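You operate a simulated robot arm through the tools that you are given. There is no shell and no other tool. Be economical: measure what you need, move in short steps, check, and stop when the job is done.

You are at the controls of a simulated robot arm. One attempt, no reset.

Task
Vacuum the dust off the small dark mat with the suction on high.
Fine: switch off afterwards and stand the nozzle back in its blue holder. Set down upright: vacuum nozzle.

It is judged by the outcome, as a careful person would: the job done as asked, and still so three seconds after it is handed in. It fails if anything else is knocked over, pushed out of place, dropped, spilled or broken.

Robot
A 6-joint arm with a two-finger gripper on a trunk, on a base that drives. Base frame: it is fixed to the floor where the robot stands at the start and does not move with it; the origin is under the middle of the robot, x ahead of it, y to its left, z up. Readings come in mm, degrees, newtons and seconds.
It reaches about 1298 mm from its shoulder. Its first joint turns from -149.0 to 149.0 degrees. Places, roughly: dust by the blue holder [800, 100, 800]; knob on the vacuum cleaner [1000, 0, 1100]; switch on the vacuum cleaner [1000, 100, 1100]. Payload 1.57 kg.
The TCP is the grasp point between the finger pads, 21 mm short of the fingertips. In the tool frame z runs along the fingers and y along their closing line. Largest opening 70 mm; the body of the gripper starts 50 mm behind the TCP.
Orientation is told as [roll, pitch, yaw] about the base's x, y, z axes, in that order, counted from this pose: with the fingers straight down and closing along the base's y, the tool's x points along the base's -x, its y along +y and its z along -z.

Tools
- The arm moves only by the tool jog_arm. Its argument "steps" is a list of rows, each a list of 6 numbers: the shift along the tool's x, y, z in units of 40 mm (1.0 is 40 mm), then the turn, a rotation vector about the tool's x, y, z in units of 8 degrees (1.0 is 8 degrees). In form: [[dx, dy, dz, wx, wy, wz], ...]. A call has 1 to 20 rows; each row shifts and turns the commanded pose from where the row before left it, along the tool's axes as they then stand. "jaw" is the finger opening in mm, from 0 to 70, set as the call begins (left out, the last holds). A call with a number of a shift or a turn outside -1 to 1 is refused whole. Rows are played at 5 a second. More than 50 mm and 8.6 degrees between two rows, or a gripper value outside its range, and nothing of the call is played. Where a pose cannot be reached the arm comes as near as it can. A force on the tool above 40 N (or 10 N above the force at the start of the call, whichever is more), or a blocked arm, ends the call early, and 0.2 s more pass. The fingers move at their own pace and stop on an object; they squeeze with about 29 N. The grip force told is the motor's: it shows also when the fingers shut on nothing. Time passes only in rows, and 0.2 s behind the last, so rows that do not move let the fingers close. The reply holds the time, the measured pose of the TCP, the force on the tool along the base axes, the opening and the grip force, in the units named above and with some noise, with the torque about the TCP (base axes, N m) and any sound that the robot's microphone picked up.
- Cameras (640 x 400 px; columns grow to the right, rows downward): "scene" is now at [41.8, 156.8, 1681.8]; the picture's right is [0.08, -1.00, 0.00], its down [-0.58, -0.05, -0.82] and it looks along [0.81, 0.07, -0.58] (base axes); focal length 269 px, centre (320, 200). "wrist" rides on the gripper at [79, 4, -81] in the tool frame; the picture's right is [-0.05, 1.00, 0.00], its down [-0.67, -0.04, -0.74] and it looks along [-0.74, -0.04, 0.67] (tool axes); focal length 256 px, centre (320, 200).
- snapshot(camera): a new picture of that camera. It takes no simulated time.
- slide_trunk(by): slides the trunk up (or, below 0, down) by that many mm; the arm and the scene camera ride with it, the base frame stays. It gives what a move gives, with no picture.
- drive_base(legs): drives the robot by 1 to 6 legs, each [ahead, turn to the left] in mm and degrees, along the robot's own axes; the way and the turn of a leg run together, so that a leg with both is an arc; at most 1500 mm and 180 degrees a leg. The arm and the cameras ride along, it lands a little off, and it stops where it bumps. It gives what a move gives.
- head_to(pan, tilt): turns the head with the scene camera to pan (to the left, within 155 degrees either way) and tilt (down, from -29 to 69), counted from straight ahead of the robot. It gives what a move gives.
- pixel_to_xyz(camera, pixels): for up to 12 pixels [column, row] of the newest picture of that camera ("zoom" is the newest enlarged one), the place [x, y, z] in the base frame of the surface seen there, good to about 2 mm. It takes no simulated time.
- inspect(camera, box): a new picture of the part [left, top, right, bottom] of that camera's present view, enlarged. It takes no simulated time.
- close_job(): hands the job in; it is judged then, once.

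Keep the steps short. Do not move on a guess: measure, check each grasp and each placing, and mend mistakes. In all there are 80 turns and 48 pictures (those below and enlarged ones count). Leave the gripper open and the arm clear of the work at the hand-in unless told otherwise, and finish with a single line.

The tools are called after "Request:" by a JSON object that holds its "op" and its "data". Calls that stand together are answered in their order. jog_arm: Moves the arm, as the interface text tells. Its arguments: {"type":"object","properties":{"steps":{"type":"array"},"jaw":{"type":"number"}},"required":["steps"]} The other tools are called the same way: slide_trunk (by) slides the trunk up or down; drive_base (legs) drives the base; head_to (pan, tilt) turns the head that bears the scene camera; snapshot (camera) takes a picture; pixel_to_xyz (camera, pixels) gives the place of the surface under pixels of a picture; inspect (camera, box) takes an enlarged picture of a part of a camera's view; close_job () hands the job in.

At the start:

```text
t: 0.0
ee_pos: [685.2, 347.9, 999.5]
orientation: [0.0, 0.0, 0.6]
wrist_force: [0.3, -0.2, 0.5]
moment: [0.0, 0.02, 0.01]
gripper_width: 70.0
grip_force: 0.2
trunk travel left (down, up): [-681.0, 289.0]
robot x, y, heading: [1.1, -19.3, 0.0]
head pan, tilt: [4.7, 35.3]
```

scene: 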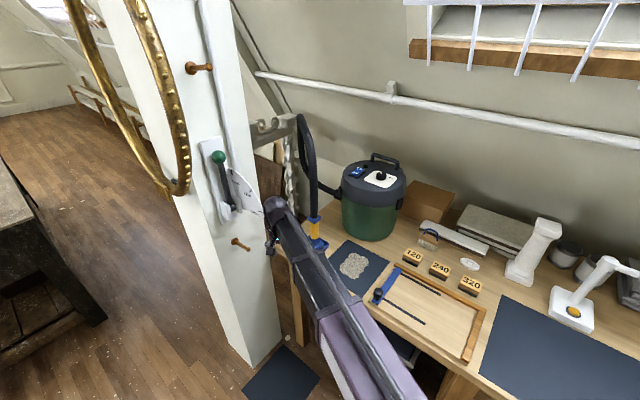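
wrist: 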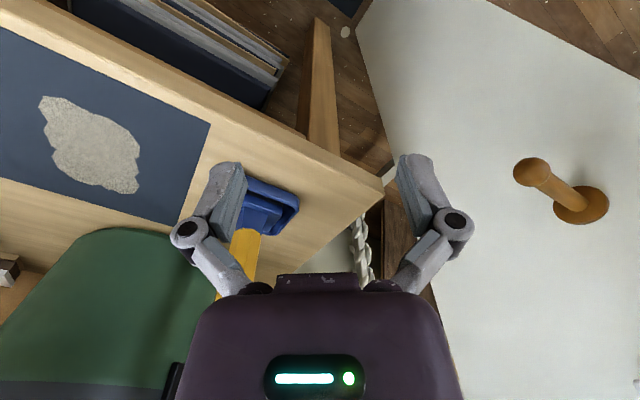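

The holder, with hose and nozzle, is around (318,235), and the vacuum is at (373,195). I'll enlarge both to look at the details.

Request:
{"op": "inspect", "data": {"camera": "scene", "box": [330, 140, 420, 200]}}

Request:
{"op": "inspect", "data": {"camera": "scene", "box": [260, 100, 420, 300]}}

```text
6.67 times, centred on (375, 170) of scene
```

zoom: 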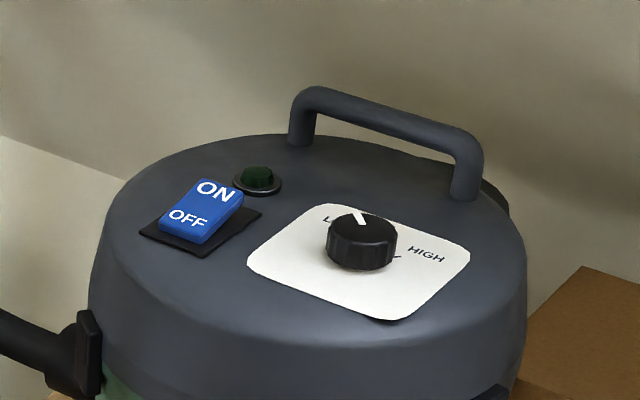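

```text
2.00 times, centred on (340, 200) of scene
```

zoom: 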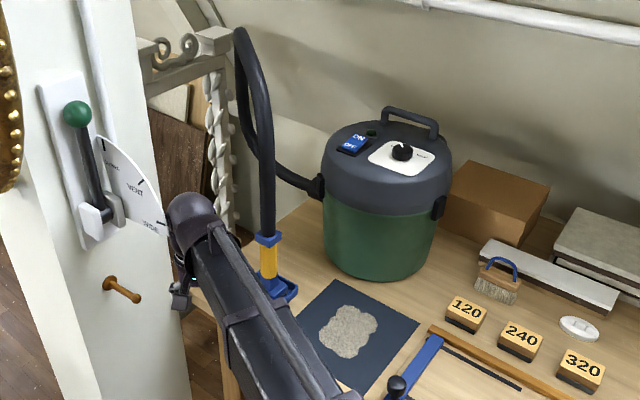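

The knob's white line points to LOW, and the rocker has ON at its far end and OFF at its near end. Next I'll measure the nozzle, holder, mat, dust, switch and knob.

Request:
{"op": "pixel_to_xyz", "data": {"camera": "zoom", "pixels": [[267, 238], [268, 262], [270, 275], [268, 292], [296, 290], [266, 205], [352, 305], [378, 318], [345, 355], [322, 335], [335, 281], [418, 322]]}}

Request:
{"op": "inspect", "data": {"camera": "scene", "box": [340, 150, 412, 195]}}

```text
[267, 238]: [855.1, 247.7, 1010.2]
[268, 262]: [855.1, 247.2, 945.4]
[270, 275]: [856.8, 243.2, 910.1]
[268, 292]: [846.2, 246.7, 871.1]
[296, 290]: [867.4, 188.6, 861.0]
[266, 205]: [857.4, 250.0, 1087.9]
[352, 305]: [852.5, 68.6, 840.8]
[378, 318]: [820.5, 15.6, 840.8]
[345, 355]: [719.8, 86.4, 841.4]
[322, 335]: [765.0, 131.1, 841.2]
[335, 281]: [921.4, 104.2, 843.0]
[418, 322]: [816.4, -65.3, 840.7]
```

```text
8.89 times, centred on (376, 172) of scene
```

zoom: 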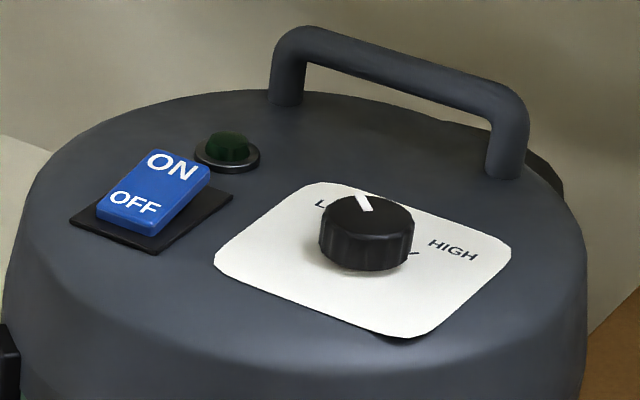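

Request:
{"op": "pixel_to_xyz", "data": {"camera": "zoom", "pixels": [[170, 165], [135, 205], [150, 190], [367, 215], [362, 197], [370, 208], [365, 250], [325, 225], [410, 240], [420, 255], [300, 60], [440, 245]]}}

Request:
{"op": "inspect", "data": {"camera": "wrist", "box": [160, 100, 400, 300]}}

```text
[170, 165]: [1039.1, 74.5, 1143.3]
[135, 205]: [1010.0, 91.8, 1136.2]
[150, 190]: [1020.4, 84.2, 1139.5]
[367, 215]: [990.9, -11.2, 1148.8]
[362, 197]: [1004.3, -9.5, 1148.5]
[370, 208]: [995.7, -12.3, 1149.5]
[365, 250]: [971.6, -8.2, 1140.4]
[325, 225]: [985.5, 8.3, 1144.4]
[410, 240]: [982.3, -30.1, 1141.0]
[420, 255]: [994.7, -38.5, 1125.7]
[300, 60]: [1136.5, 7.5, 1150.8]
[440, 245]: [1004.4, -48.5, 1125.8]
```

```text
2.00 times, centred on (280, 200) of wrist
```

zoom: 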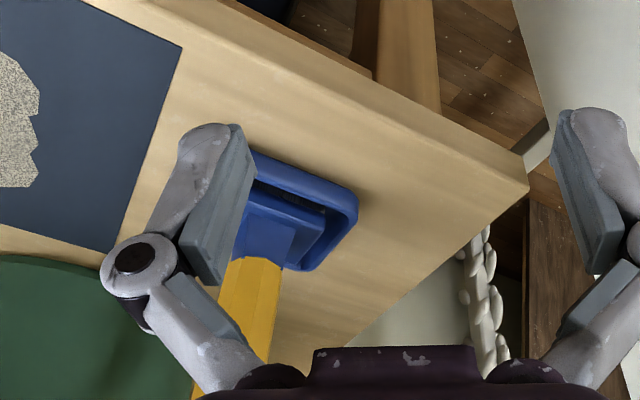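

The pillar is to the left (+y), so I'll move right first, away from it. After that I'll rise, then go forward to look at the lid with the wrist camera.

Request:
{"op": "jog_arm", "data": {"steps": [[0, -1, 0, 0, 0, 0], [0, -1, 0, 0, 0, 0], [0, -1, 0, 0, 0, 0], [0, -1, 0, 0, 0, 0], [0, -1, -1, 0, 0, 0], [0, -1, -1, 0, 0, 0], [0, -1, -1, 0, 0, 0], [0, -1, -1, 0, 0, 0], [0, 0, -1, 0, 0, 0], [0, 0, -1, 0, 0, 0], [-1, 0, 0, 0, 0, 0], [-1, 0, 0, 0, 0, 0], [-1, 0, 0, 0, 0, 0], [-1, 0, 0, 0, 0, 0], [-1, 0, 0, 0, 0, 0]], "jaw": 50}}

Request:
{"op": "snapshot", "data": {"camera": "wrist"}}

Request:
{"op": "snapshot", "data": {"camera": "scene"}}

```text
refused: row 5 steps farther than a row can; nothing moved
```

```text
41 pictures are left
```

wrist: 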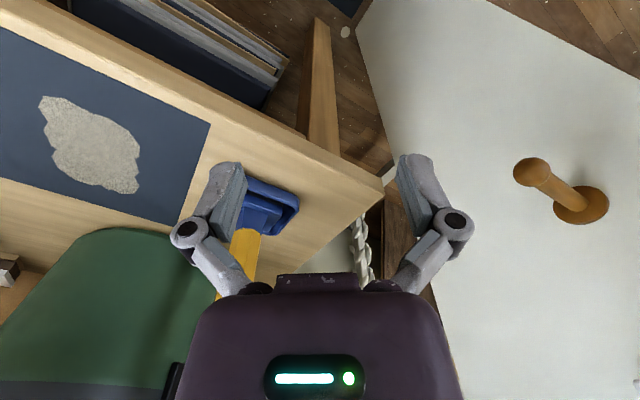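

```text
40 pictures are left
```

scene: 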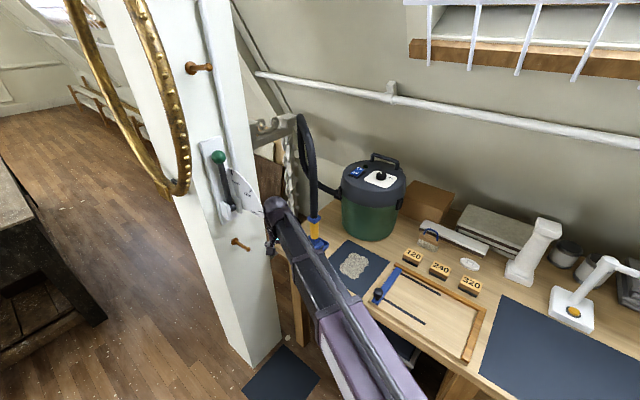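

The call was refused because a diagonal row was longer than 50 mm. I'll resend it with shorter diagonals.

Request:
{"op": "jog_arm", "data": {"steps": [[0, -1, 0, 0, 0, 0], [0, -1, 0, 0, 0, 0], [0, -1, 0, 0, 0, 0], [0, -1, 0, 0, 0, 0], [0, -0.85, -0.85, 0, 0, 0], [0, -0.85, -0.85, 0, 0, 0], [0, -0.85, -0.85, 0, 0, 0], [0, -0.85, -0.85, 0, 0, 0], [0, -0.85, -0.85, 0, 0, 0], [0, 0, -1, 0, 0, 0], [0, 0, -1, 0, 0, 0], [-1, 0, 0, 0, 0, 0], [-1, 0, 0, 0, 0, 0], [-1, 0, 0, 0, 0, 0], [-1, 0, 0, 0, 0, 0], [-1, 0, 0, 0, 0, 0]], "jaw": 50}}

```text
t: 3.4
ee_pos: [862.3, 18.6, 1000.0]
orientation: [-0.1, 1.0, 0.8]
wrist_force: [-9.2, 0.0, -2.6]
moment: [0.0, -0.76, 0.08]
gripper_width: 50.1
grip_force: 0.1
out of reach, approached as far as the arm can: row 5, 6, 7, 8, 9, 10, 11
trunk travel left (down, up): [-681.0, 289.0]
robot x, y, heading: [-3.3, -14.4, 0.0]
head pan, tilt: [4.7, 35.3]
stopped in row 16: the force on the tool passed its limit at 106 N (the readings are from after the stop); the commanded pose is now the measured one
```

The arm couldn't rise, so it ran forward into the vacuum's side and stopped on the force limit. I'll back off and check for any damage.

Request:
{"op": "jog_arm", "data": {"steps": [[1, 0, 0, 0, 0, 0], [1, 0, 0, 0, 0, 0], [1, 0, 0, 0, 0, 0], [1, 0, 0, 0, 0, 0], [1, 0, 0, 0, 0, 0]]}}

Request:
{"op": "snapshot", "data": {"camera": "scene"}}

Request:
{"op": "inspect", "data": {"camera": "scene", "box": [340, 150, 412, 195]}}

Request:
{"op": "pixel_to_xyz", "data": {"camera": "zoom", "pixels": [[170, 165], [135, 205], [370, 208], [365, 250], [410, 240]]}}

```text
t: 4.6
ee_pos: [661.9, 14.9, 1000.8]
orientation: [0.0, 1.1, 0.8]
wrist_force: [0.0, 0.2, 0.3]
moment: [0.01, 0.0, -0.03]
gripper_width: 49.6
grip_force: 0.1
out of reach, approached as far as the arm can: row 5
trunk travel left (down, up): [-681.0, 289.0]
robot x, y, heading: [-3.0, -19.0, -0.0]
head pan, tilt: [4.7, 35.3]
```

```text
39 pictures are left
```

scene: 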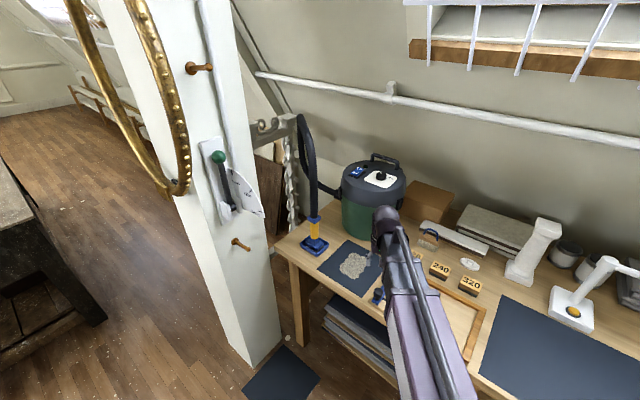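

```text
8.89 times, centred on (376, 172) of scene
```

zoom: 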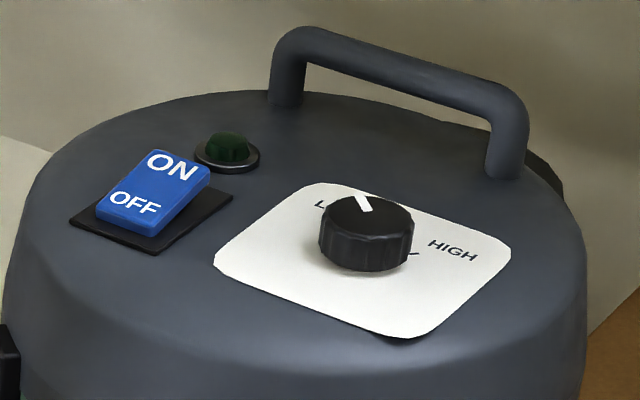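

```text
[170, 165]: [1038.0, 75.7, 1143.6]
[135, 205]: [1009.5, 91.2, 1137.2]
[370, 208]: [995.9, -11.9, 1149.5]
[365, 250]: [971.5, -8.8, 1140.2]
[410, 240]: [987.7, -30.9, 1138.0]
```

The vacuum hasn't moved. The arm was at its height limit, so I'll raise the trunk, where only free air is above the arm.

Request:
{"op": "slide_trunk", "data": {"by": 260}}

Request:
{"op": "jog_arm", "data": {"steps": [[-1, 0, 0, 0, 0, 0], [-1, 0, 0, 0, 0, 0], [-1, 0, 0, 0, 0, 0], [-1, 0, 0, 0, 0, 0], [-1, 0, 0, 0, 0, 0]]}}

Request:
{"op": "snapshot", "data": {"camera": "wrist"}}

```text
t: 7.2
ee_pos: [663.1, 14.8, 1260.2]
orientation: [-0.2, 1.0, 0.8]
wrist_force: [0.6, 0.5, 0.1]
moment: [0.0, -0.02, 0.02]
gripper_width: 50.0
grip_force: 0.0
trunk travel left (down, up): [-941.0, 29.0]
robot x, y, heading: [1.4, -18.0, -0.0]
head pan, tilt: [4.7, 35.3]
```

```text
t: 8.4
ee_pos: [865.1, 18.2, 1258.4]
orientation: [-0.1, 1.0, 0.8]
wrist_force: [0.3, -0.4, -0.6]
moment: [-0.02, 0.02, -0.01]
gripper_width: 50.1
grip_force: 0.0
out of reach, approached as far as the arm can: row 4
trunk travel left (down, up): [-941.0, 29.0]
robot x, y, heading: [1.7, -21.6, 0.1]
head pan, tilt: [4.7, 35.3]
```

```text
37 pictures are left
```

wrist: 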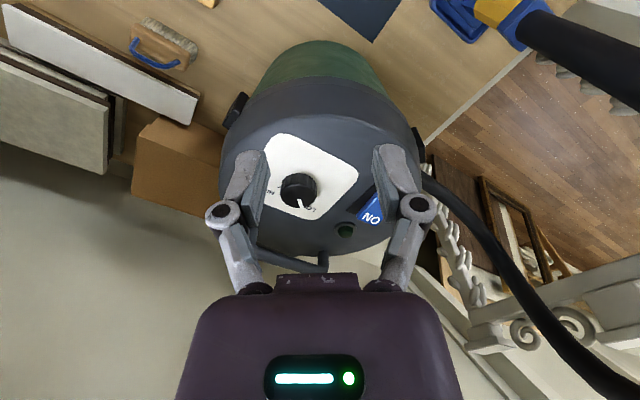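

Request:
{"op": "inspect", "data": {"camera": "wrist", "box": [230, 120, 390, 240]}}

Request:
{"op": "pixel_to_xyz", "data": {"camera": "zoom", "pixels": [[250, 275], [280, 315], [272, 270], [345, 360], [175, 290], [262, 210], [210, 255], [335, 265], [575, 380], [565, 310], [450, 440]]}}

```text
3.33 times, centred on (310, 180) of wrist
```

zoom: 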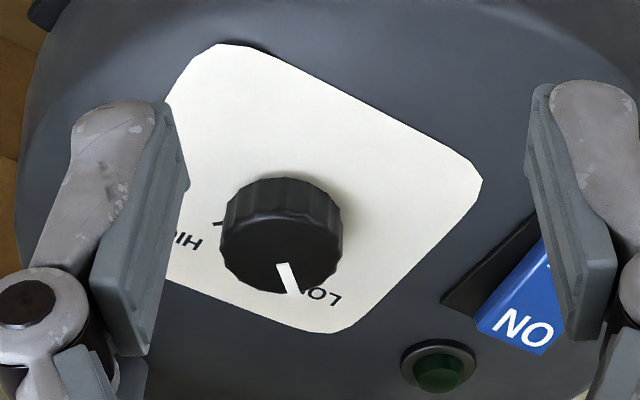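

```text
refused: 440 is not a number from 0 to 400
```

Request:
{"op": "pixel_to_xyz", "data": {"camera": "zoom", "pixels": [[278, 250], [292, 288], [280, 266], [335, 298], [186, 242], [217, 223], [300, 285], [230, 250], [338, 250], [520, 330], [500, 310], [283, 185]]}}

```text
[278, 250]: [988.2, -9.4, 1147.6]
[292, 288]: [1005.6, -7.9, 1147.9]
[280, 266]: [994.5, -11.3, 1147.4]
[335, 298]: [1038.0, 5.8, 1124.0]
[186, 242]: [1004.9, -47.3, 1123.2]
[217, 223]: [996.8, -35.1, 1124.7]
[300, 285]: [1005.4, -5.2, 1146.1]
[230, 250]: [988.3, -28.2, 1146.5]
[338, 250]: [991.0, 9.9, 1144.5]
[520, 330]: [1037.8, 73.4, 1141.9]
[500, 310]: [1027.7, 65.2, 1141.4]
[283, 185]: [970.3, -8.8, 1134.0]
```

From the zoom: knob centre ≈ (989,-10), top 1148, HIGH tick at about -72° and pointer at about +12°. So it needs roughly 85° clockwise seen from above. I'll go above it and pre-turn the wrist the other way.

Request:
{"op": "jog_arm", "data": {"steps": [[-1, -0.2, 0, 0, 0, 0], [-1, -0.2, 0, 0, 0, 0], [-1, -0.3, 0, 0, 0, 0], [0, 0, 0, 0, 0, -1], [0, 0, 0, 0, 0, -1], [0, 0, 0, 0, 0, -1], [0, 0, 0, 0, 0, -1], [0, 0, 0, 0, 0, -1], [0, 0, 0, 0, 0, 0]], "jaw": 64}}

```text
t: 10.4
ee_pos: [984.9, -7.6, 1260.8]
orientation: [0.6, 0.8, 40.9]
wrist_force: [0.2, 0.2, 0.7]
moment: [-0.01, 0.0, 0.01]
gripper_width: 64.0
grip_force: 0.1
trunk travel left (down, up): [-941.0, 29.0]
robot x, y, heading: [-2.1, -20.1, -0.1]
head pan, tilt: [4.7, 35.3]
```

Request:
{"op": "jog_arm", "data": {"steps": [[-0.03, -0.11, 0.9, 0, 0, 0], [0, 0, 0.9, 0, 0, 0], [0, 0, 0.4, 0, 0, 0], [0, 0, 0, 0, 0, 0]]}}

Request:
{"op": "snapshot", "data": {"camera": "wrist"}}

```text
t: 11.4
ee_pos: [982.8, -7.1, 1259.6]
orientation: [0.6, 0.8, 40.9]
wrist_force: [-0.7, -0.3, 0.5]
moment: [0.03, 0.03, 0.0]
gripper_width: 63.8
grip_force: 0.0
out of reach, approached as far as the arm can: row 1, 2, 3
trunk travel left (down, up): [-941.0, 29.0]
robot x, y, heading: [-3.5, -19.3, -0.0]
head pan, tilt: [4.7, 35.3]
```

```text
35 pictures are left
```

wrist: 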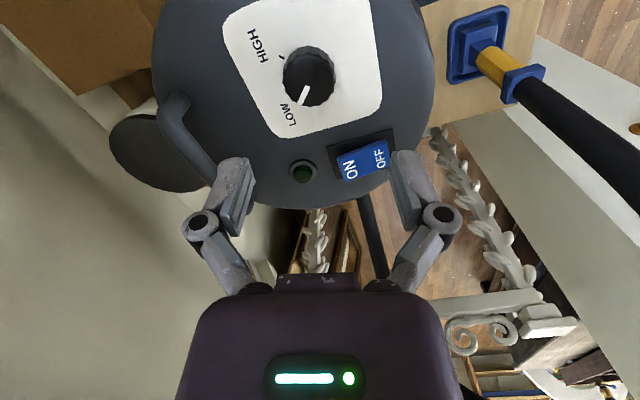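

Jogging down was refused as out of reach, so I'll use the trunk for height. First I'll measure the knob again in this better view and centre on it.

Request:
{"op": "pixel_to_xyz", "data": {"camera": "wrist", "pixels": [[309, 82], [285, 80], [333, 80], [309, 103], [304, 97], [300, 101], [284, 61], [279, 55], [292, 110], [376, 155], [350, 165], [302, 172]]}}

Request:
{"op": "jog_arm", "data": {"steps": [[-0.065, -0.155, 0, 0, 0, 0], [0, 0, 0, 0, 0, 0]]}}

```text
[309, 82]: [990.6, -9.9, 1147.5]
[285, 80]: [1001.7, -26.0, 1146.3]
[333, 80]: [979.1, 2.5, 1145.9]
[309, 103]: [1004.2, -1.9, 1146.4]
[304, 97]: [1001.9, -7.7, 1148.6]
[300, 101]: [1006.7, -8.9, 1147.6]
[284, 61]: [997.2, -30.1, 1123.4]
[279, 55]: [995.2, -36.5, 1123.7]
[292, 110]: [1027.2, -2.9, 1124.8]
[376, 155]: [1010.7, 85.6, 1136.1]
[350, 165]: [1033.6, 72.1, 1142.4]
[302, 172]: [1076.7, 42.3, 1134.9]
```

```text
t: 12.0
ee_pos: [989.7, -10.3, 1260.1]
orientation: [0.5, 0.8, 40.8]
wrist_force: [-1.3, -0.4, 0.3]
moment: [-0.01, -0.01, 0.01]
gripper_width: 63.9
grip_force: 0.1
trunk travel left (down, up): [-941.0, 29.0]
robot x, y, heading: [-4.0, -21.0, 0.0]
head pan, tilt: [4.7, 35.3]
```

Now centred. I'll lower the trunk in two stages with the fingers open around the knob.

Request:
{"op": "slide_trunk", "data": {"by": -70}}

Request:
{"op": "jog_arm", "data": {"steps": [[0, 0, 0, 0, 0, 0]]}}

Request:
{"op": "snapshot", "data": {"camera": "wrist"}}

```text
t: 13.1
ee_pos: [990.9, -9.7, 1189.7]
orientation: [0.6, 0.8, 40.8]
wrist_force: [-0.1, 0.0, 0.6]
moment: [-0.02, 0.01, 0.0]
gripper_width: 64.2
grip_force: 0.1
trunk travel left (down, up): [-871.0, 99.0]
robot x, y, heading: [-4.0, -19.1, 0.0]
head pan, tilt: [4.7, 35.3]
```

```text
t: 13.5
ee_pos: [989.3, -10.2, 1190.0]
orientation: [0.6, 0.8, 40.8]
wrist_force: [0.4, 0.3, 0.2]
moment: [0.0, -0.01, -0.01]
gripper_width: 63.9
grip_force: 0.1
trunk travel left (down, up): [-871.0, 99.0]
robot x, y, heading: [-5.1, -16.1, -0.1]
head pan, tilt: [4.7, 35.3]
```

```text
34 pictures are left
```

wrist: 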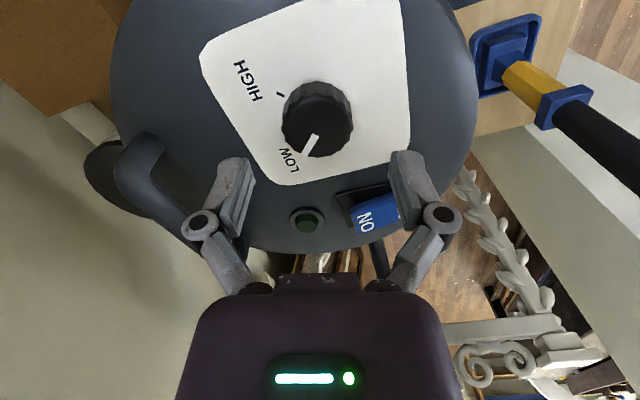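

Request:
{"op": "slide_trunk", "data": {"by": -37}}

Request:
{"op": "jog_arm", "data": {"steps": [[0, 0, 0, 0, 0, 0], [0, 0, 0, 0, 0, 0], [0, 0, 0, 0, 0, 0]], "jaw": 25}}

Request:
{"op": "snapshot", "data": {"camera": "wrist"}}

```text
t: 14.3
ee_pos: [990.8, -9.9, 1153.0]
orientation: [0.6, 0.7, 40.8]
wrist_force: [0.0, 0.1, 0.2]
moment: [0.01, -0.02, 0.04]
gripper_width: 63.7
grip_force: 0.0
trunk travel left (down, up): [-834.0, 136.0]
robot x, y, heading: [-1.4, -16.0, -0.2]
head pan, tilt: [4.7, 35.3]
```

```text
t: 15.1
ee_pos: [991.2, -10.6, 1153.0]
orientation: [0.5, 0.8, 40.8]
wrist_force: [11.0, -5.1, 13.8]
moment: [-0.46, 0.13, 0.0]
gripper_width: 39.9
grip_force: 32.3
trunk travel left (down, up): [-834.0, 136.0]
robot x, y, heading: [1.7, -18.1, -0.1]
head pan, tilt: [4.7, 35.3]
```

```text
33 pictures are left
```

wrist: 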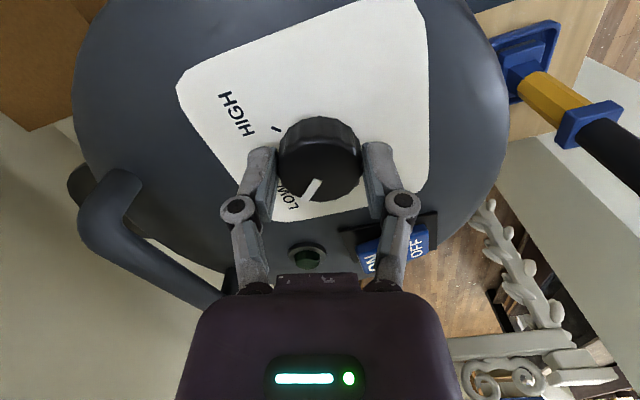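

The knob is gripped at 39.9 mm. I'll turn it clockwise 40° first and check.

Request:
{"op": "jog_arm", "data": {"steps": [[0, 0, 0, 0, 0, 1], [0, 0, 0, 0, 0, 1], [0, 0, 0, 0, 0, 1], [0, 0, 0, 0, 0, 1], [0, 0, 0, 0, 0, 1], [0, 0, 0, 0, 0, 0]]}}

```text
t: 16.5
ee_pos: [989.9, -10.5, 1153.8]
orientation: [0.0, 1.0, 0.7]
wrist_force: [10.4, -5.1, 9.7]
moment: [0.0, -0.67, -0.01]
gripper_width: 39.9
grip_force: 31.6
trunk travel left (down, up): [-834.0, 136.0]
robot x, y, heading: [-2.7, -23.2, -0.0]
head pan, tilt: [4.7, 35.3]
```

Request:
{"op": "jog_arm", "data": {"steps": [[0, 0, 0, 0, 0, 1], [0, 0, 0, 0, 0, 1], [0, 0, 0, 0, 0, 1], [0, 0, 0, 0, 0, 1], [0, 0, 0, 0, 0, 1], [0, 0, 0, 0, 0, 0]]}}

Request:
{"op": "snapshot", "data": {"camera": "wrist"}}

```text
t: 17.9
ee_pos: [990.7, -10.6, 1151.9]
orientation: [-0.6, 0.6, -39.2]
wrist_force: [9.5, 0.7, 7.6]
moment: [0.6, 0.28, 0.0]
gripper_width: 39.7
grip_force: 31.9
trunk travel left (down, up): [-834.0, 136.0]
robot x, y, heading: [-1.8, -16.1, 0.1]
head pan, tilt: [4.7, 35.3]
```

```text
32 pictures are left
```

wrist: 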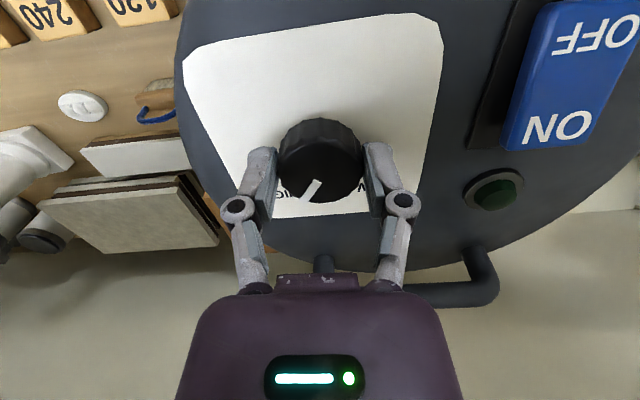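

The knob followed the turn. I'll zoom to compare the pointer with the HIGH tick.

Request:
{"op": "inspect", "data": {"camera": "wrist", "box": [260, 110, 388, 220]}}

Request:
{"op": "pixel_to_xyz", "data": {"camera": "wrist", "pixels": [[317, 183], [306, 197], [303, 200], [280, 194]]}}

```text
3.64 times, centred on (324, 165) of wrist
```

zoom: 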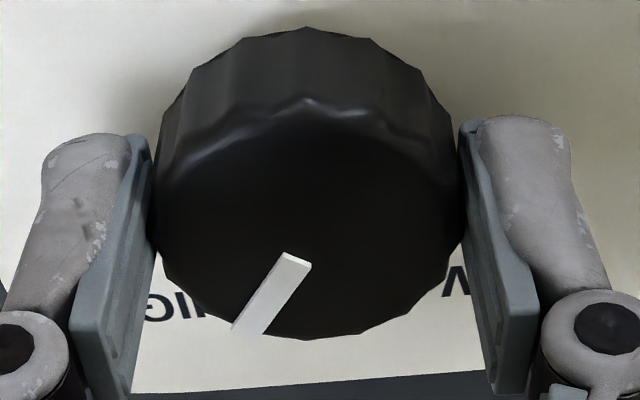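

```text
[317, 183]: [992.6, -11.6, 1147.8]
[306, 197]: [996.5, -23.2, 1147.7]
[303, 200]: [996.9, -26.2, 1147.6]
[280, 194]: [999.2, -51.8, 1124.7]
```

The pointer is at about -70°, which matches the tick. I'll release, rise and confirm.

Request:
{"op": "jog_arm", "data": {"steps": [[0, 0, 0, 0, 0, 0], [0, 0, 0, 0, 0, 0]], "jaw": 64}}

Request:
{"op": "slide_trunk", "data": {"by": 70}}

Request:
{"op": "jog_arm", "data": {"steps": [[0, 0, 0, 0, 0, -1], [0, 0, 0, 0, 0, -1], [0, 0, 0, 0, 0, -1], [0, 0, 0, 0, 0, -1], [0, 0, 0, 0, 0, -1], [0, 0, 0, 0, 0, 0]], "jaw": 0}}

Request:
{"op": "snapshot", "data": {"camera": "wrist"}}

```text
t: 18.5
ee_pos: [989.4, -11.3, 1153.8]
orientation: [-0.7, 0.7, -39.3]
wrist_force: [0.4, 1.0, -0.4]
moment: [0.04, -0.01, 0.01]
gripper_width: 64.3
grip_force: 0.0
trunk travel left (down, up): [-834.0, 136.0]
robot x, y, heading: [1.2, -18.0, 0.2]
head pan, tilt: [4.7, 35.3]
```

```text
t: 19.6
ee_pos: [990.1, -9.3, 1222.9]
orientation: [-0.7, 0.7, -39.1]
wrist_force: [-0.3, 0.3, 0.1]
moment: [0.0, -0.01, -0.02]
gripper_width: 64.1
grip_force: 0.0
trunk travel left (down, up): [-904.0, 66.0]
robot x, y, heading: [-2.6, -19.3, -0.0]
head pan, tilt: [4.7, 35.3]
```

```text
t: 21.0
ee_pos: [990.2, -9.8, 1222.9]
orientation: [-0.1, 1.0, 0.9]
wrist_force: [0.2, -0.2, 0.0]
moment: [0.01, -0.02, 0.0]
gripper_width: 0.1
grip_force: 28.5
trunk travel left (down, up): [-904.0, 66.0]
robot x, y, heading: [-0.7, -20.4, 0.0]
head pan, tilt: [4.7, 35.3]
```

```text
30 pictures are left
```

wrist: 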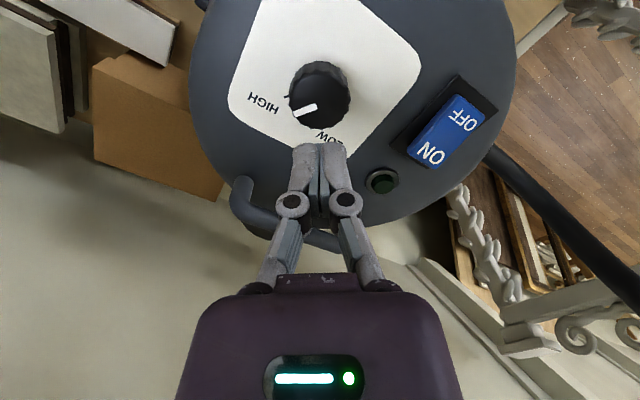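

Request:
{"op": "inspect", "data": {"camera": "wrist", "box": [230, 50, 390, 150]}}

Request:
{"op": "pixel_to_xyz", "data": {"camera": "wrist", "pixels": [[317, 98], [294, 113], [315, 106], [288, 97], [456, 118], [432, 153], [420, 148], [445, 160], [478, 115], [455, 98], [445, 135], [382, 180]]}}

```text
4.00 times, centred on (310, 100) of wrist
```

zoom: 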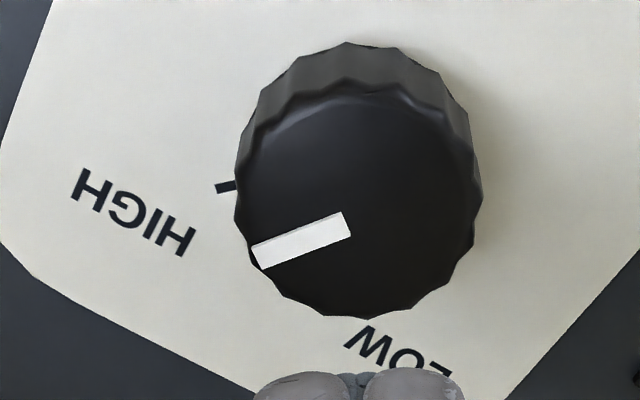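

```text
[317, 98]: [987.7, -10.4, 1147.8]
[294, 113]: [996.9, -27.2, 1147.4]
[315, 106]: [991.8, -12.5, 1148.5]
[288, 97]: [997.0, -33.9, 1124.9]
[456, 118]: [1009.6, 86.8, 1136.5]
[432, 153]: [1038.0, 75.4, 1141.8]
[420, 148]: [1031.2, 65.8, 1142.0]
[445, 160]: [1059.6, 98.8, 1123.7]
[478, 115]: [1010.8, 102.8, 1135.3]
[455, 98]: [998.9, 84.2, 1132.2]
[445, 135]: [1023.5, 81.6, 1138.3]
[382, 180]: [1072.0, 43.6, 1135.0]
```

The pointer is on HIGH. On the rocker, ON is the raised end at (1038,75,1142). I'll move the closed fingers above it and test whether jogging down works here.

Request:
{"op": "jog_arm", "data": {"steps": [[-0.6, 1, 0, 0, 0, 0], [-0.6, 1, 0, 0, 0, 0], [0, 0.15, 0, 0, 0, 0], [0, 0, 0.25, 0, 0, 0], [0, 0, 0.25, 0, 0, 0], [0, 0, 0, 0, 0, 0]]}}

```text
t: 22.4
ee_pos: [1037.1, 78.0, 1222.6]
orientation: [-0.1, 1.0, 0.8]
wrist_force: [0.2, 0.4, -0.1]
moment: [0.02, -0.01, -0.03]
gripper_width: 0.0
grip_force: 29.2
out of reach, approached as far as the arm can: row 4, 5
trunk travel left (down, up): [-904.0, 66.0]
robot x, y, heading: [-4.2, -23.6, 0.0]
head pan, tilt: [4.7, 35.3]
```

Only the trunk gives height. I'll lower in stages and watch the force.

Request:
{"op": "slide_trunk", "data": {"by": -56}}

Request:
{"op": "slide_trunk", "data": {"by": -6}}

Request:
{"op": "inspect", "data": {"camera": "wrist", "box": [220, 60, 420, 220]}}

```text
t: 23.4
ee_pos: [1036.8, 77.1, 1167.3]
orientation: [-0.1, 1.1, 0.9]
wrist_force: [0.5, -0.4, 0.6]
moment: [-0.01, 0.02, 0.0]
gripper_width: 0.0
grip_force: 27.9
trunk travel left (down, up): [-848.0, 122.0]
robot x, y, heading: [-3.1, -22.4, 0.1]
head pan, tilt: [4.7, 35.3]
```

```text
t: 23.9
ee_pos: [1036.9, 76.4, 1161.5]
orientation: [-0.1, 0.9, 0.8]
wrist_force: [0.0, -0.3, 0.2]
moment: [-0.02, -0.01, 0.01]
gripper_width: 0.1
grip_force: 28.4
trunk travel left (down, up): [-842.0, 128.0]
robot x, y, heading: [-0.2, -19.2, -0.1]
head pan, tilt: [4.7, 35.3]
```

```text
2.50 times, centred on (320, 140) of wrist
```

zoom: 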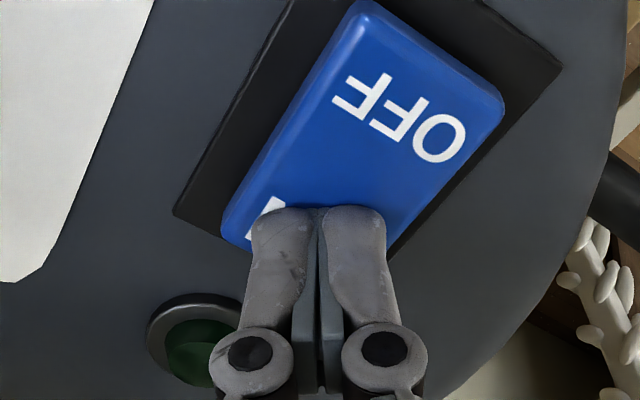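

The tips are over the ON end and almost touching. I'll press a few mm at a time.

Request:
{"op": "slide_trunk", "data": {"by": -4}}

Request:
{"op": "slide_trunk", "data": {"by": -3}}

Request:
{"op": "inspect", "data": {"camera": "wrist", "box": [220, 60, 420, 220]}}

```text
t: 24.4
ee_pos: [1037.6, 76.5, 1158.7]
orientation: [0.0, 0.7, 0.8]
wrist_force: [17.4, -0.9, 32.0]
moment: [0.17, -0.1, -0.11]
gripper_width: 0.0
grip_force: 28.6
trunk travel left (down, up): [-838.0, 132.0]
robot x, y, heading: [2.6, -19.2, 0.1]
head pan, tilt: [4.7, 35.3]
heard: click
```

```text
t: 24.8
ee_pos: [1036.4, 76.2, 1159.9]
orientation: [0.0, 0.6, 0.8]
wrist_force: [1.6, -0.8, 22.1]
moment: [0.13, 0.12, -0.02]
gripper_width: 0.0
grip_force: 28.8
trunk travel left (down, up): [-838.0, 132.0]
robot x, y, heading: [-2.1, -21.5, 0.0]
head pan, tilt: [4.7, 35.3]
stopped: the force on the tool passed its limit at 52 N (the readings are from after the stop); the commanded pose is now the measured one
```

```text
2.50 times, centred on (320, 140) of wrist
```

zoom: 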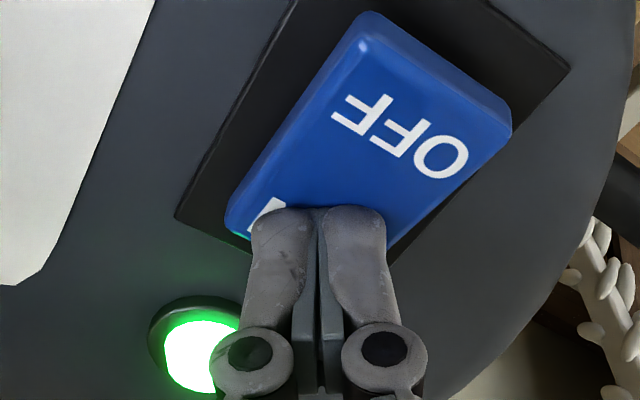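

There was a click and the green lamp is lit, so suction is on at HIGH. I'll rise, retreat, and look at the nozzle unobstructed.

Request:
{"op": "slide_trunk", "data": {"by": 90}}

Request:
{"op": "jog_arm", "data": {"steps": [[1, 0, 0, 0, 0, 0], [1, 0, 0, 0, 0, 0], [1, 0, 0, 0, 0, 0], [1, 0, 0, 0, 0, 0], [1, 0, 0, 0, 0, 0], [1, 0, 0, 0, 0, 0], [1, 0, 0, 0, 0, 0], [1, 0, 0, 0, 0, 0], [1, 0, 0, 0, 0, 0], [1, 0, 0, 0, 0, 0]], "jaw": 60}}

Request:
{"op": "jog_arm", "data": {"steps": [[0, 0, 0, 0, 1, 0], [0, 0, 0, 0, 1, 0]]}}

Request:
{"op": "head_to", "data": {"pan": 15, "tilt": 45}}

Request:
{"op": "snapshot", "data": {"camera": "scene"}}

```text
t: 26.0
ee_pos: [1039.8, 76.5, 1246.9]
orientation: [-0.1, 0.8, 0.8]
wrist_force: [-0.5, 0.0, -0.4]
moment: [-0.02, -0.02, 0.0]
gripper_width: 0.1
grip_force: 28.4
trunk travel left (down, up): [-928.0, 42.0]
robot x, y, heading: [2.5, -19.6, 0.2]
head pan, tilt: [4.7, 35.3]
```

```text
t: 28.2
ee_pos: [638.0, 71.5, 1246.5]
orientation: [0.0, 0.7, 0.8]
wrist_force: [-0.7, 0.0, 0.1]
moment: [-0.01, 0.03, 0.01]
gripper_width: 60.0
grip_force: 0.1
out of reach, approached as far as the arm can: row 6
trunk travel left (down, up): [-928.0, 42.0]
robot x, y, heading: [-4.0, -17.7, 0.2]
head pan, tilt: [4.7, 35.3]
```

```text
t: 28.8
ee_pos: [639.7, 71.0, 1255.5]
orientation: [-0.1, 16.9, 0.8]
wrist_force: [0.2, 0.0, -0.8]
moment: [-0.01, 0.03, -0.02]
gripper_width: 60.2
grip_force: 0.1
out of reach, approached as far as the arm can: row 2
trunk travel left (down, up): [-928.0, 42.0]
robot x, y, heading: [-0.5, -17.6, 0.1]
head pan, tilt: [4.7, 35.3]
```

```text
t: 29.5
ee_pos: [639.2, 72.0, 1255.5]
orientation: [-0.1, 16.7, 0.8]
wrist_force: [0.2, -0.5, 0.4]
moment: [-0.01, -0.01, 0.01]
gripper_width: 60.0
grip_force: 0.0
trunk travel left (down, up): [-928.0, 42.0]
robot x, y, heading: [4.3, -17.0, 0.0]
head pan, tilt: [15.0, 45.0]
```

```text
26 pictures are left
```

scene: 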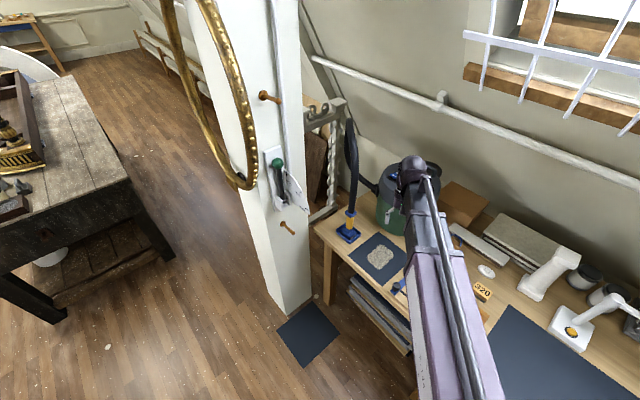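

The arm works like a SCARA: the wrist pivot sits at trunk height, about 232 mm above a fingers-down TCP. I'll grasp the nozzle with the fingers tilted forward, so I need its geometry first.

Request:
{"op": "inspect", "data": {"camera": "scene", "box": [305, 180, 417, 290]}}

Request:
{"op": "pixel_to_xyz", "data": {"camera": "scene", "pixels": [[353, 125], [352, 150], [353, 190], [285, 195], [290, 205], [303, 205], [288, 228], [295, 130], [262, 185], [325, 105], [370, 186], [300, 250]]}}

```text
3.64 times, centred on (361, 235) of scene
```

zoom: 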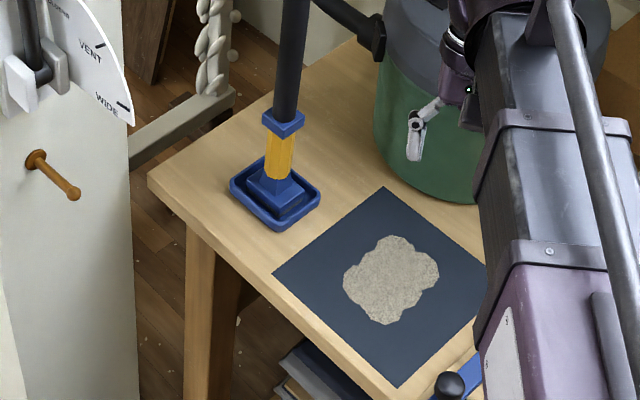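

```text
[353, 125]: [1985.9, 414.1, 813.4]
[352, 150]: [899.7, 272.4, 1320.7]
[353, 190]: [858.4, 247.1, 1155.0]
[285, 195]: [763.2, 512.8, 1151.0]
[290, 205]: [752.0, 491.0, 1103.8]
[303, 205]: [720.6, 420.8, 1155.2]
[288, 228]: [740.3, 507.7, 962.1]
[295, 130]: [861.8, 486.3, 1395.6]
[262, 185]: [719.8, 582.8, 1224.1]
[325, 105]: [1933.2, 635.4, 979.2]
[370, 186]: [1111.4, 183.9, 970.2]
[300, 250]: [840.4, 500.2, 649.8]
```

Request:
{"op": "pixel_to_xyz", "data": {"camera": "zoom", "pixels": [[282, 122], [264, 118], [303, 120], [281, 145], [280, 170], [275, 190], [232, 190], [318, 195], [280, 227], [262, 158], [250, 200], [302, 190]]}}

Request:
{"op": "pixel_to_xyz", "data": {"camera": "zoom", "pixels": [[384, 188], [275, 273], [398, 385], [485, 265], [395, 237], [437, 270], [385, 323], [345, 285], [412, 305], [365, 250], [390, 278], [285, 60]]}}

```text
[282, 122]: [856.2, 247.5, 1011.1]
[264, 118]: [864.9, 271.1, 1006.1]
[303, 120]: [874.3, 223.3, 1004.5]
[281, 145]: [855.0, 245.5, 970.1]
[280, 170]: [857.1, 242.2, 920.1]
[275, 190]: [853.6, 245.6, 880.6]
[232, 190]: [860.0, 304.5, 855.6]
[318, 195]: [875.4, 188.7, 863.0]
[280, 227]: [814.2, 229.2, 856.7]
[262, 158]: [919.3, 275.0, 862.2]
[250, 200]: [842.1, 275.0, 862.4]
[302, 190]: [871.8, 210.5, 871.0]
```

```text
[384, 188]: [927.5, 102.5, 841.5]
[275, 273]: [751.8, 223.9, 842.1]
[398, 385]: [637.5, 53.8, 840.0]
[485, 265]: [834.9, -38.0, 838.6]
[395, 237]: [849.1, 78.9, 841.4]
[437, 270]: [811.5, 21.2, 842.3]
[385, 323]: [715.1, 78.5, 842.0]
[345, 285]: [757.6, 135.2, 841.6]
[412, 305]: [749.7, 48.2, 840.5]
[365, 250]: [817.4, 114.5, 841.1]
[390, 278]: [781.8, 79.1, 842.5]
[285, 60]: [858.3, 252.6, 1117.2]
```

Before choosing the grip direction I need the cross-section shape of the yellow handle, so I'll zoom in.

Request:
{"op": "inspect", "data": {"camera": "scene", "box": [333, 205, 365, 247]}}

```text
9.52 times, centred on (349, 226) of scene
```

zoom: 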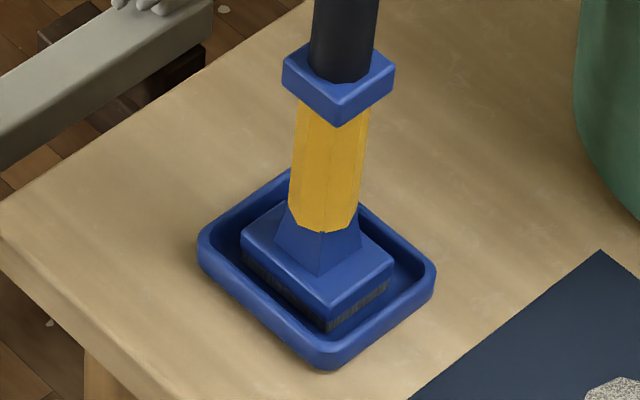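

The handle is octagonal, with axis ≈ (868,247) and the foot axes at about 60° and -30°. I'll grip at yaw +15° across flats with the fingers 40° below horizontal, at z≈925. First I'll orient the hand high up.

Request:
{"op": "jog_arm", "data": {"steps": [[0, 0, 0, 0, -1, 0], [0, 0, 0, 0, -1, 0], [0, 0, 0, 0, 0, -0.89], [0, 0, 0, 0, 0, -0.89], [0, 0, 0, 0, -1, 0], [0, 0, 0, 0, -1, 0], [0, 0, 0, 0, -1, 0], [0, 0, 0, 0, -1, 0], [0, 0, 0, 0, -1, 0], [0, 0, 0, 0, -1, 0], [0, 0, 0, 0, -0.35, 0], [0, 0, 0, 0, 0, 0]], "jaw": 62}}

```text
t: 32.1
ee_pos: [669.6, 75.1, 1313.3]
orientation: [0.1, -50.1, 15.0]
wrist_force: [0.1, 0.0, -0.3]
moment: [0.0, -0.01, -0.01]
gripper_width: 62.2
grip_force: 0.1
out of reach, approached as far as the arm can: row 1, 6, 7, 8, 9, 10, 11
trunk travel left (down, up): [-928.0, 42.0]
robot x, y, heading: [-3.7, -18.2, -0.0]
head pan, tilt: [15.0, 45.0]
```

Orientation is good. I'll move horizontally to a standoff 110 mm short of the handle, still high.

Request:
{"op": "jog_arm", "data": {"steps": [[-0.505, 0.715, 0.603, 0, 0, 0], [-0.505, 0.715, 0.603, 0, 0, 0], [-0.505, 0.715, 0.603, 0, 0, 0], [-0.505, 0.715, 0.603, 0, 0, 0], [0, 0, 0, 0, 0, 0]]}}

Request:
{"op": "slide_trunk", "data": {"by": -250}}

Request:
{"op": "snapshot", "data": {"camera": "scene"}}

Request:
{"op": "snapshot", "data": {"camera": "wrist"}}

```text
t: 33.3
ee_pos: [763.1, 218.4, 1313.8]
orientation: [0.2, -50.1, 14.9]
wrist_force: [0.2, -0.7, 0.5]
moment: [-0.03, 0.0, 0.01]
gripper_width: 62.2
grip_force: 0.1
trunk travel left (down, up): [-928.0, 42.0]
robot x, y, heading: [-3.0, -17.8, -0.0]
head pan, tilt: [15.0, 45.0]
```

```text
t: 35.9
ee_pos: [762.0, 218.4, 1064.0]
orientation: [0.2, -50.1, 14.9]
wrist_force: [-0.4, -0.5, -0.2]
moment: [0.0, 0.04, -0.03]
gripper_width: 61.9
grip_force: 0.0
trunk travel left (down, up): [-678.0, 292.0]
robot x, y, heading: [-4.7, -18.9, 0.1]
head pan, tilt: [15.0, 45.0]
```

```text
23 pictures are left
```

scene: 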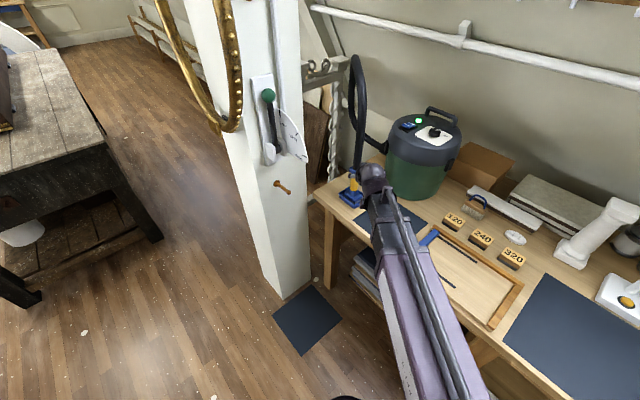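

```text
22 pictures are left
```

wrist: 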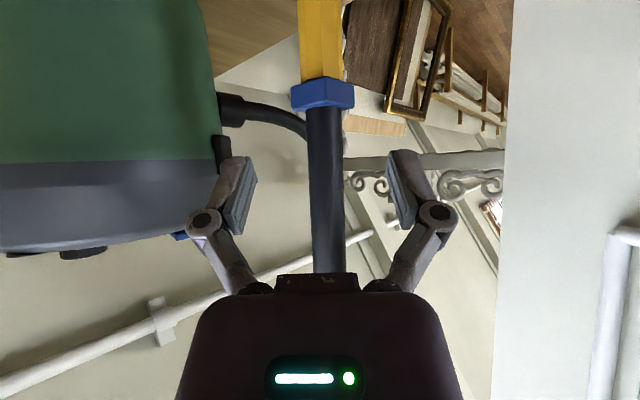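

Request:
{"op": "pixel_to_xyz", "data": {"camera": "wrist", "pixels": [[303, 30], [320, 30], [339, 30], [304, 55], [322, 55], [340, 55], [320, 105], [293, 95], [352, 95], [312, 150], [326, 150], [341, 150]]}}

Request:
{"op": "slide_trunk", "data": {"by": -100}}

Request:
{"op": "snapshot", "data": {"camera": "wrist"}}

```text
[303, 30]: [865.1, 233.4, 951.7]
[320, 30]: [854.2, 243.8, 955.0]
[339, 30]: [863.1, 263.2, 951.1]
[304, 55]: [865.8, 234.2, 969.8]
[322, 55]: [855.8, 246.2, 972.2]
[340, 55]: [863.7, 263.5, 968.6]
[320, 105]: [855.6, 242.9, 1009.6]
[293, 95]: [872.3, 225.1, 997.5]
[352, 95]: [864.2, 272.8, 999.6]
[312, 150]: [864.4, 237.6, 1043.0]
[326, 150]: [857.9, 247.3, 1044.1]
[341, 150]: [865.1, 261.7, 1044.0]
```

```text
t: 37.2
ee_pos: [762.8, 218.7, 964.3]
orientation: [0.2, -50.2, 14.9]
wrist_force: [-0.1, -0.7, -0.5]
moment: [0.01, -0.02, -0.01]
gripper_width: 62.0
grip_force: 0.0
trunk travel left (down, up): [-578.0, 392.0]
robot x, y, heading: [-2.1, -20.8, 0.2]
head pan, tilt: [15.0, 45.0]
```

```text
21 pictures are left
```

wrist: 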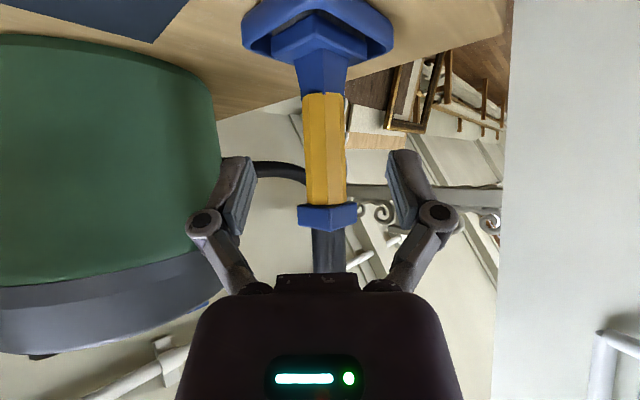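

Axis refined to ≈ (870.5,249), about 30 mm across. I'll lower to z≈925, then advance 112 mm horizontally with the fingers straddling it.

Request:
{"op": "slide_trunk", "data": {"by": -39}}

Request:
{"op": "jog_arm", "data": {"steps": [[-0.6, 0.012, 0.715, 0, 0, 0], [-0.6, 0.012, 0.715, 0, 0, 0], [-0.6, 0.012, 0.715, 0, 0, 0], [0, 0, 0, 0, 0, 0]]}}

Request:
{"op": "snapshot", "data": {"camera": "wrist"}}

```text
t: 38.1
ee_pos: [762.7, 217.5, 924.3]
orientation: [0.2, -50.1, 14.9]
wrist_force: [0.1, 0.2, 0.0]
moment: [0.0, 0.0, 0.01]
gripper_width: 61.6
grip_force: 0.1
trunk travel left (down, up): [-539.0, 431.0]
robot x, y, heading: [-0.5, -19.9, 0.0]
head pan, tilt: [15.0, 45.0]
```

```text
t: 39.1
ee_pos: [872.5, 249.5, 925.2]
orientation: [0.2, -50.1, 14.9]
wrist_force: [0.8, 0.0, 0.4]
moment: [-0.01, 0.02, -0.01]
gripper_width: 61.8
grip_force: 0.0
trunk travel left (down, up): [-539.0, 431.0]
robot x, y, heading: [-2.5, -18.7, -0.1]
head pan, tilt: [15.0, 45.0]
```

```text
20 pictures are left
```

wrist: 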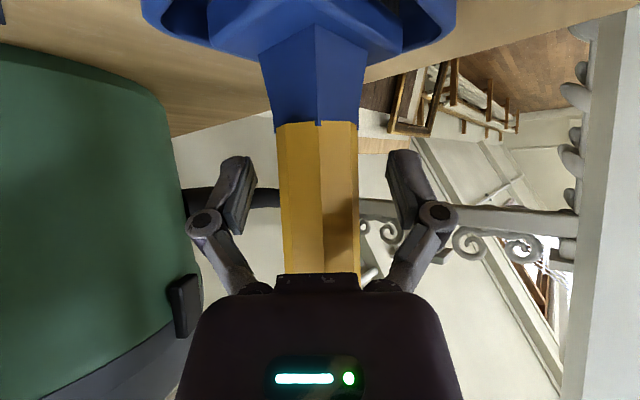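

The handle is centred between the fingers, and its two visible faces mean the sides are flats. Closing now.

Request:
{"op": "jog_arm", "data": {"steps": [[0, 0, 0, 0, 0, 0], [0, 0, 0, 0, 0, 0], [0, 0, 0, 0, 0, 0], [0, 0, 0, 0, 0, 0]], "jaw": 15}}

Request:
{"op": "slide_trunk", "data": {"by": 15}}

Request:
{"op": "snapshot", "data": {"camera": "wrist"}}

```text
t: 40.1
ee_pos: [871.3, 248.5, 925.8]
orientation: [0.3, -50.3, 14.8]
wrist_force: [-0.2, 0.1, 5.6]
moment: [-0.16, -0.17, -0.05]
gripper_width: 33.0
grip_force: 29.0
trunk travel left (down, up): [-539.0, 431.0]
robot x, y, heading: [4.9, -20.2, -0.1]
head pan, tilt: [15.0, 45.0]
```

```text
t: 40.7
ee_pos: [870.8, 249.8, 938.7]
orientation: [0.2, -50.2, 14.9]
wrist_force: [-0.1, -0.2, -3.1]
moment: [0.05, -0.01, 0.01]
gripper_width: 33.1
grip_force: 29.2
trunk travel left (down, up): [-554.0, 416.0]
robot x, y, heading: [-1.8, -18.0, 0.0]
head pan, tilt: [15.0, 45.0]
```

```text
19 pictures are left
```

wrist: 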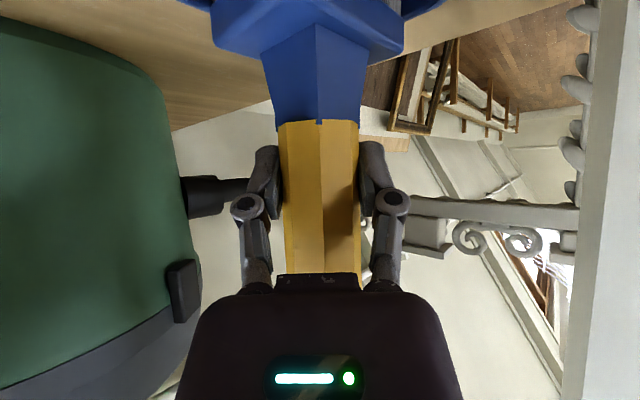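

It's lifted and held square (33 mm). I'll lift 30 mm more to clear the tray rim and check the nozzle in the scene view.

Request:
{"op": "slide_trunk", "data": {"by": 30}}

Request:
{"op": "inspect", "data": {"camera": "scene", "box": [310, 140, 470, 290]}}

```text
t: 41.4
ee_pos: [871.8, 248.7, 969.5]
orientation: [0.1, -50.1, 14.9]
wrist_force: [0.4, 0.5, -2.1]
moment: [0.03, -0.02, 0.01]
gripper_width: 32.8
grip_force: 28.7
trunk travel left (down, up): [-584.0, 386.0]
robot x, y, heading: [0.8, -21.0, -0.1]
head pan, tilt: [15.0, 45.0]
```

```text
2.67 times, centred on (390, 215) of scene
```

zoom: 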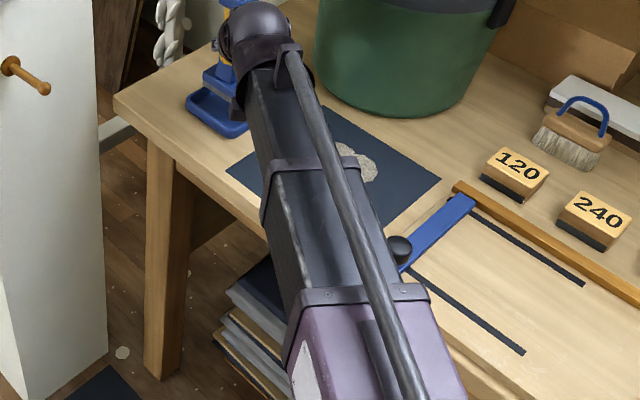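

Request:
{"op": "pixel_to_xyz", "data": {"camera": "zoom", "pixels": [[400, 243], [465, 200], [410, 265], [420, 250], [372, 158], [370, 175], [345, 150]]}}

```text
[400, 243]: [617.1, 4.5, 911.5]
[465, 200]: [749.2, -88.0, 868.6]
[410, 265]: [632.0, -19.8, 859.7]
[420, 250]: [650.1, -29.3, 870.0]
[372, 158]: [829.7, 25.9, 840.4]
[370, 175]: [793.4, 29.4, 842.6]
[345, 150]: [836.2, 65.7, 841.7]
```

I'll carry the nozzle over to the dust centre (782,79) and yaw it about -24° so the camera stays away from the clamp knob at (617,4,911).

Request:
{"op": "jog_arm", "data": {"steps": [[0.418, -0.706, -0.498, 0, 0, 0], [0.418, -0.706, -0.498, 0, 0, 0], [0.418, -0.706, -0.498, 0, 0, 0], [0.418, -0.706, -0.498, 0, 0, 0], [0.418, -0.706, -0.498, 0, 0, 0], [0, 0, 0, 0.766, 0, 0.643], [0, 0, 0, 0.766, 0, 0.643], [0, 0, 0, 0.766, 0, 0.643], [0, 0, 0, 0, 0, 0]]}}

Request:
{"op": "snapshot", "data": {"camera": "wrist"}}

Request:
{"op": "snapshot", "data": {"camera": "scene"}}

```text
t: 43.4
ee_pos: [782.7, 79.4, 969.8]
orientation: [0.2, -50.0, -9.2]
wrist_force: [0.3, -0.1, -2.5]
moment: [-0.01, 0.0, -0.03]
gripper_width: 32.9
grip_force: 28.7
trunk travel left (down, up): [-584.0, 386.0]
robot x, y, heading: [-4.7, -20.9, 0.1]
head pan, tilt: [15.0, 45.0]
```

```text
17 pictures are left
```

wrist: 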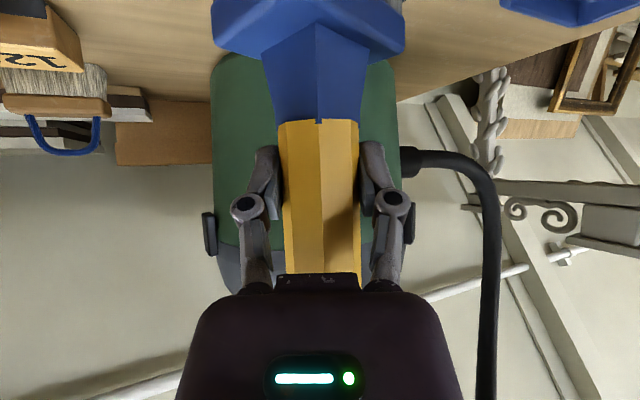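

```text
16 pictures are left
```

scene: 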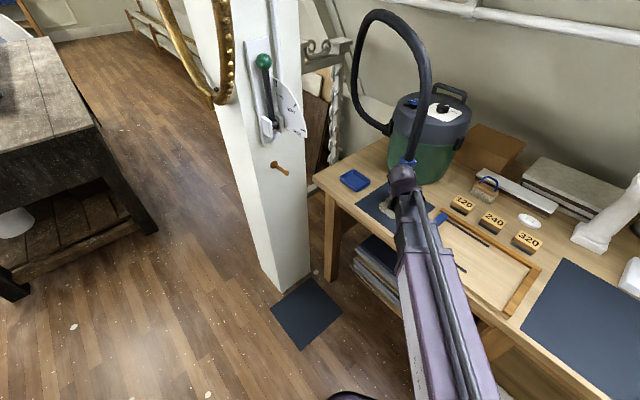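

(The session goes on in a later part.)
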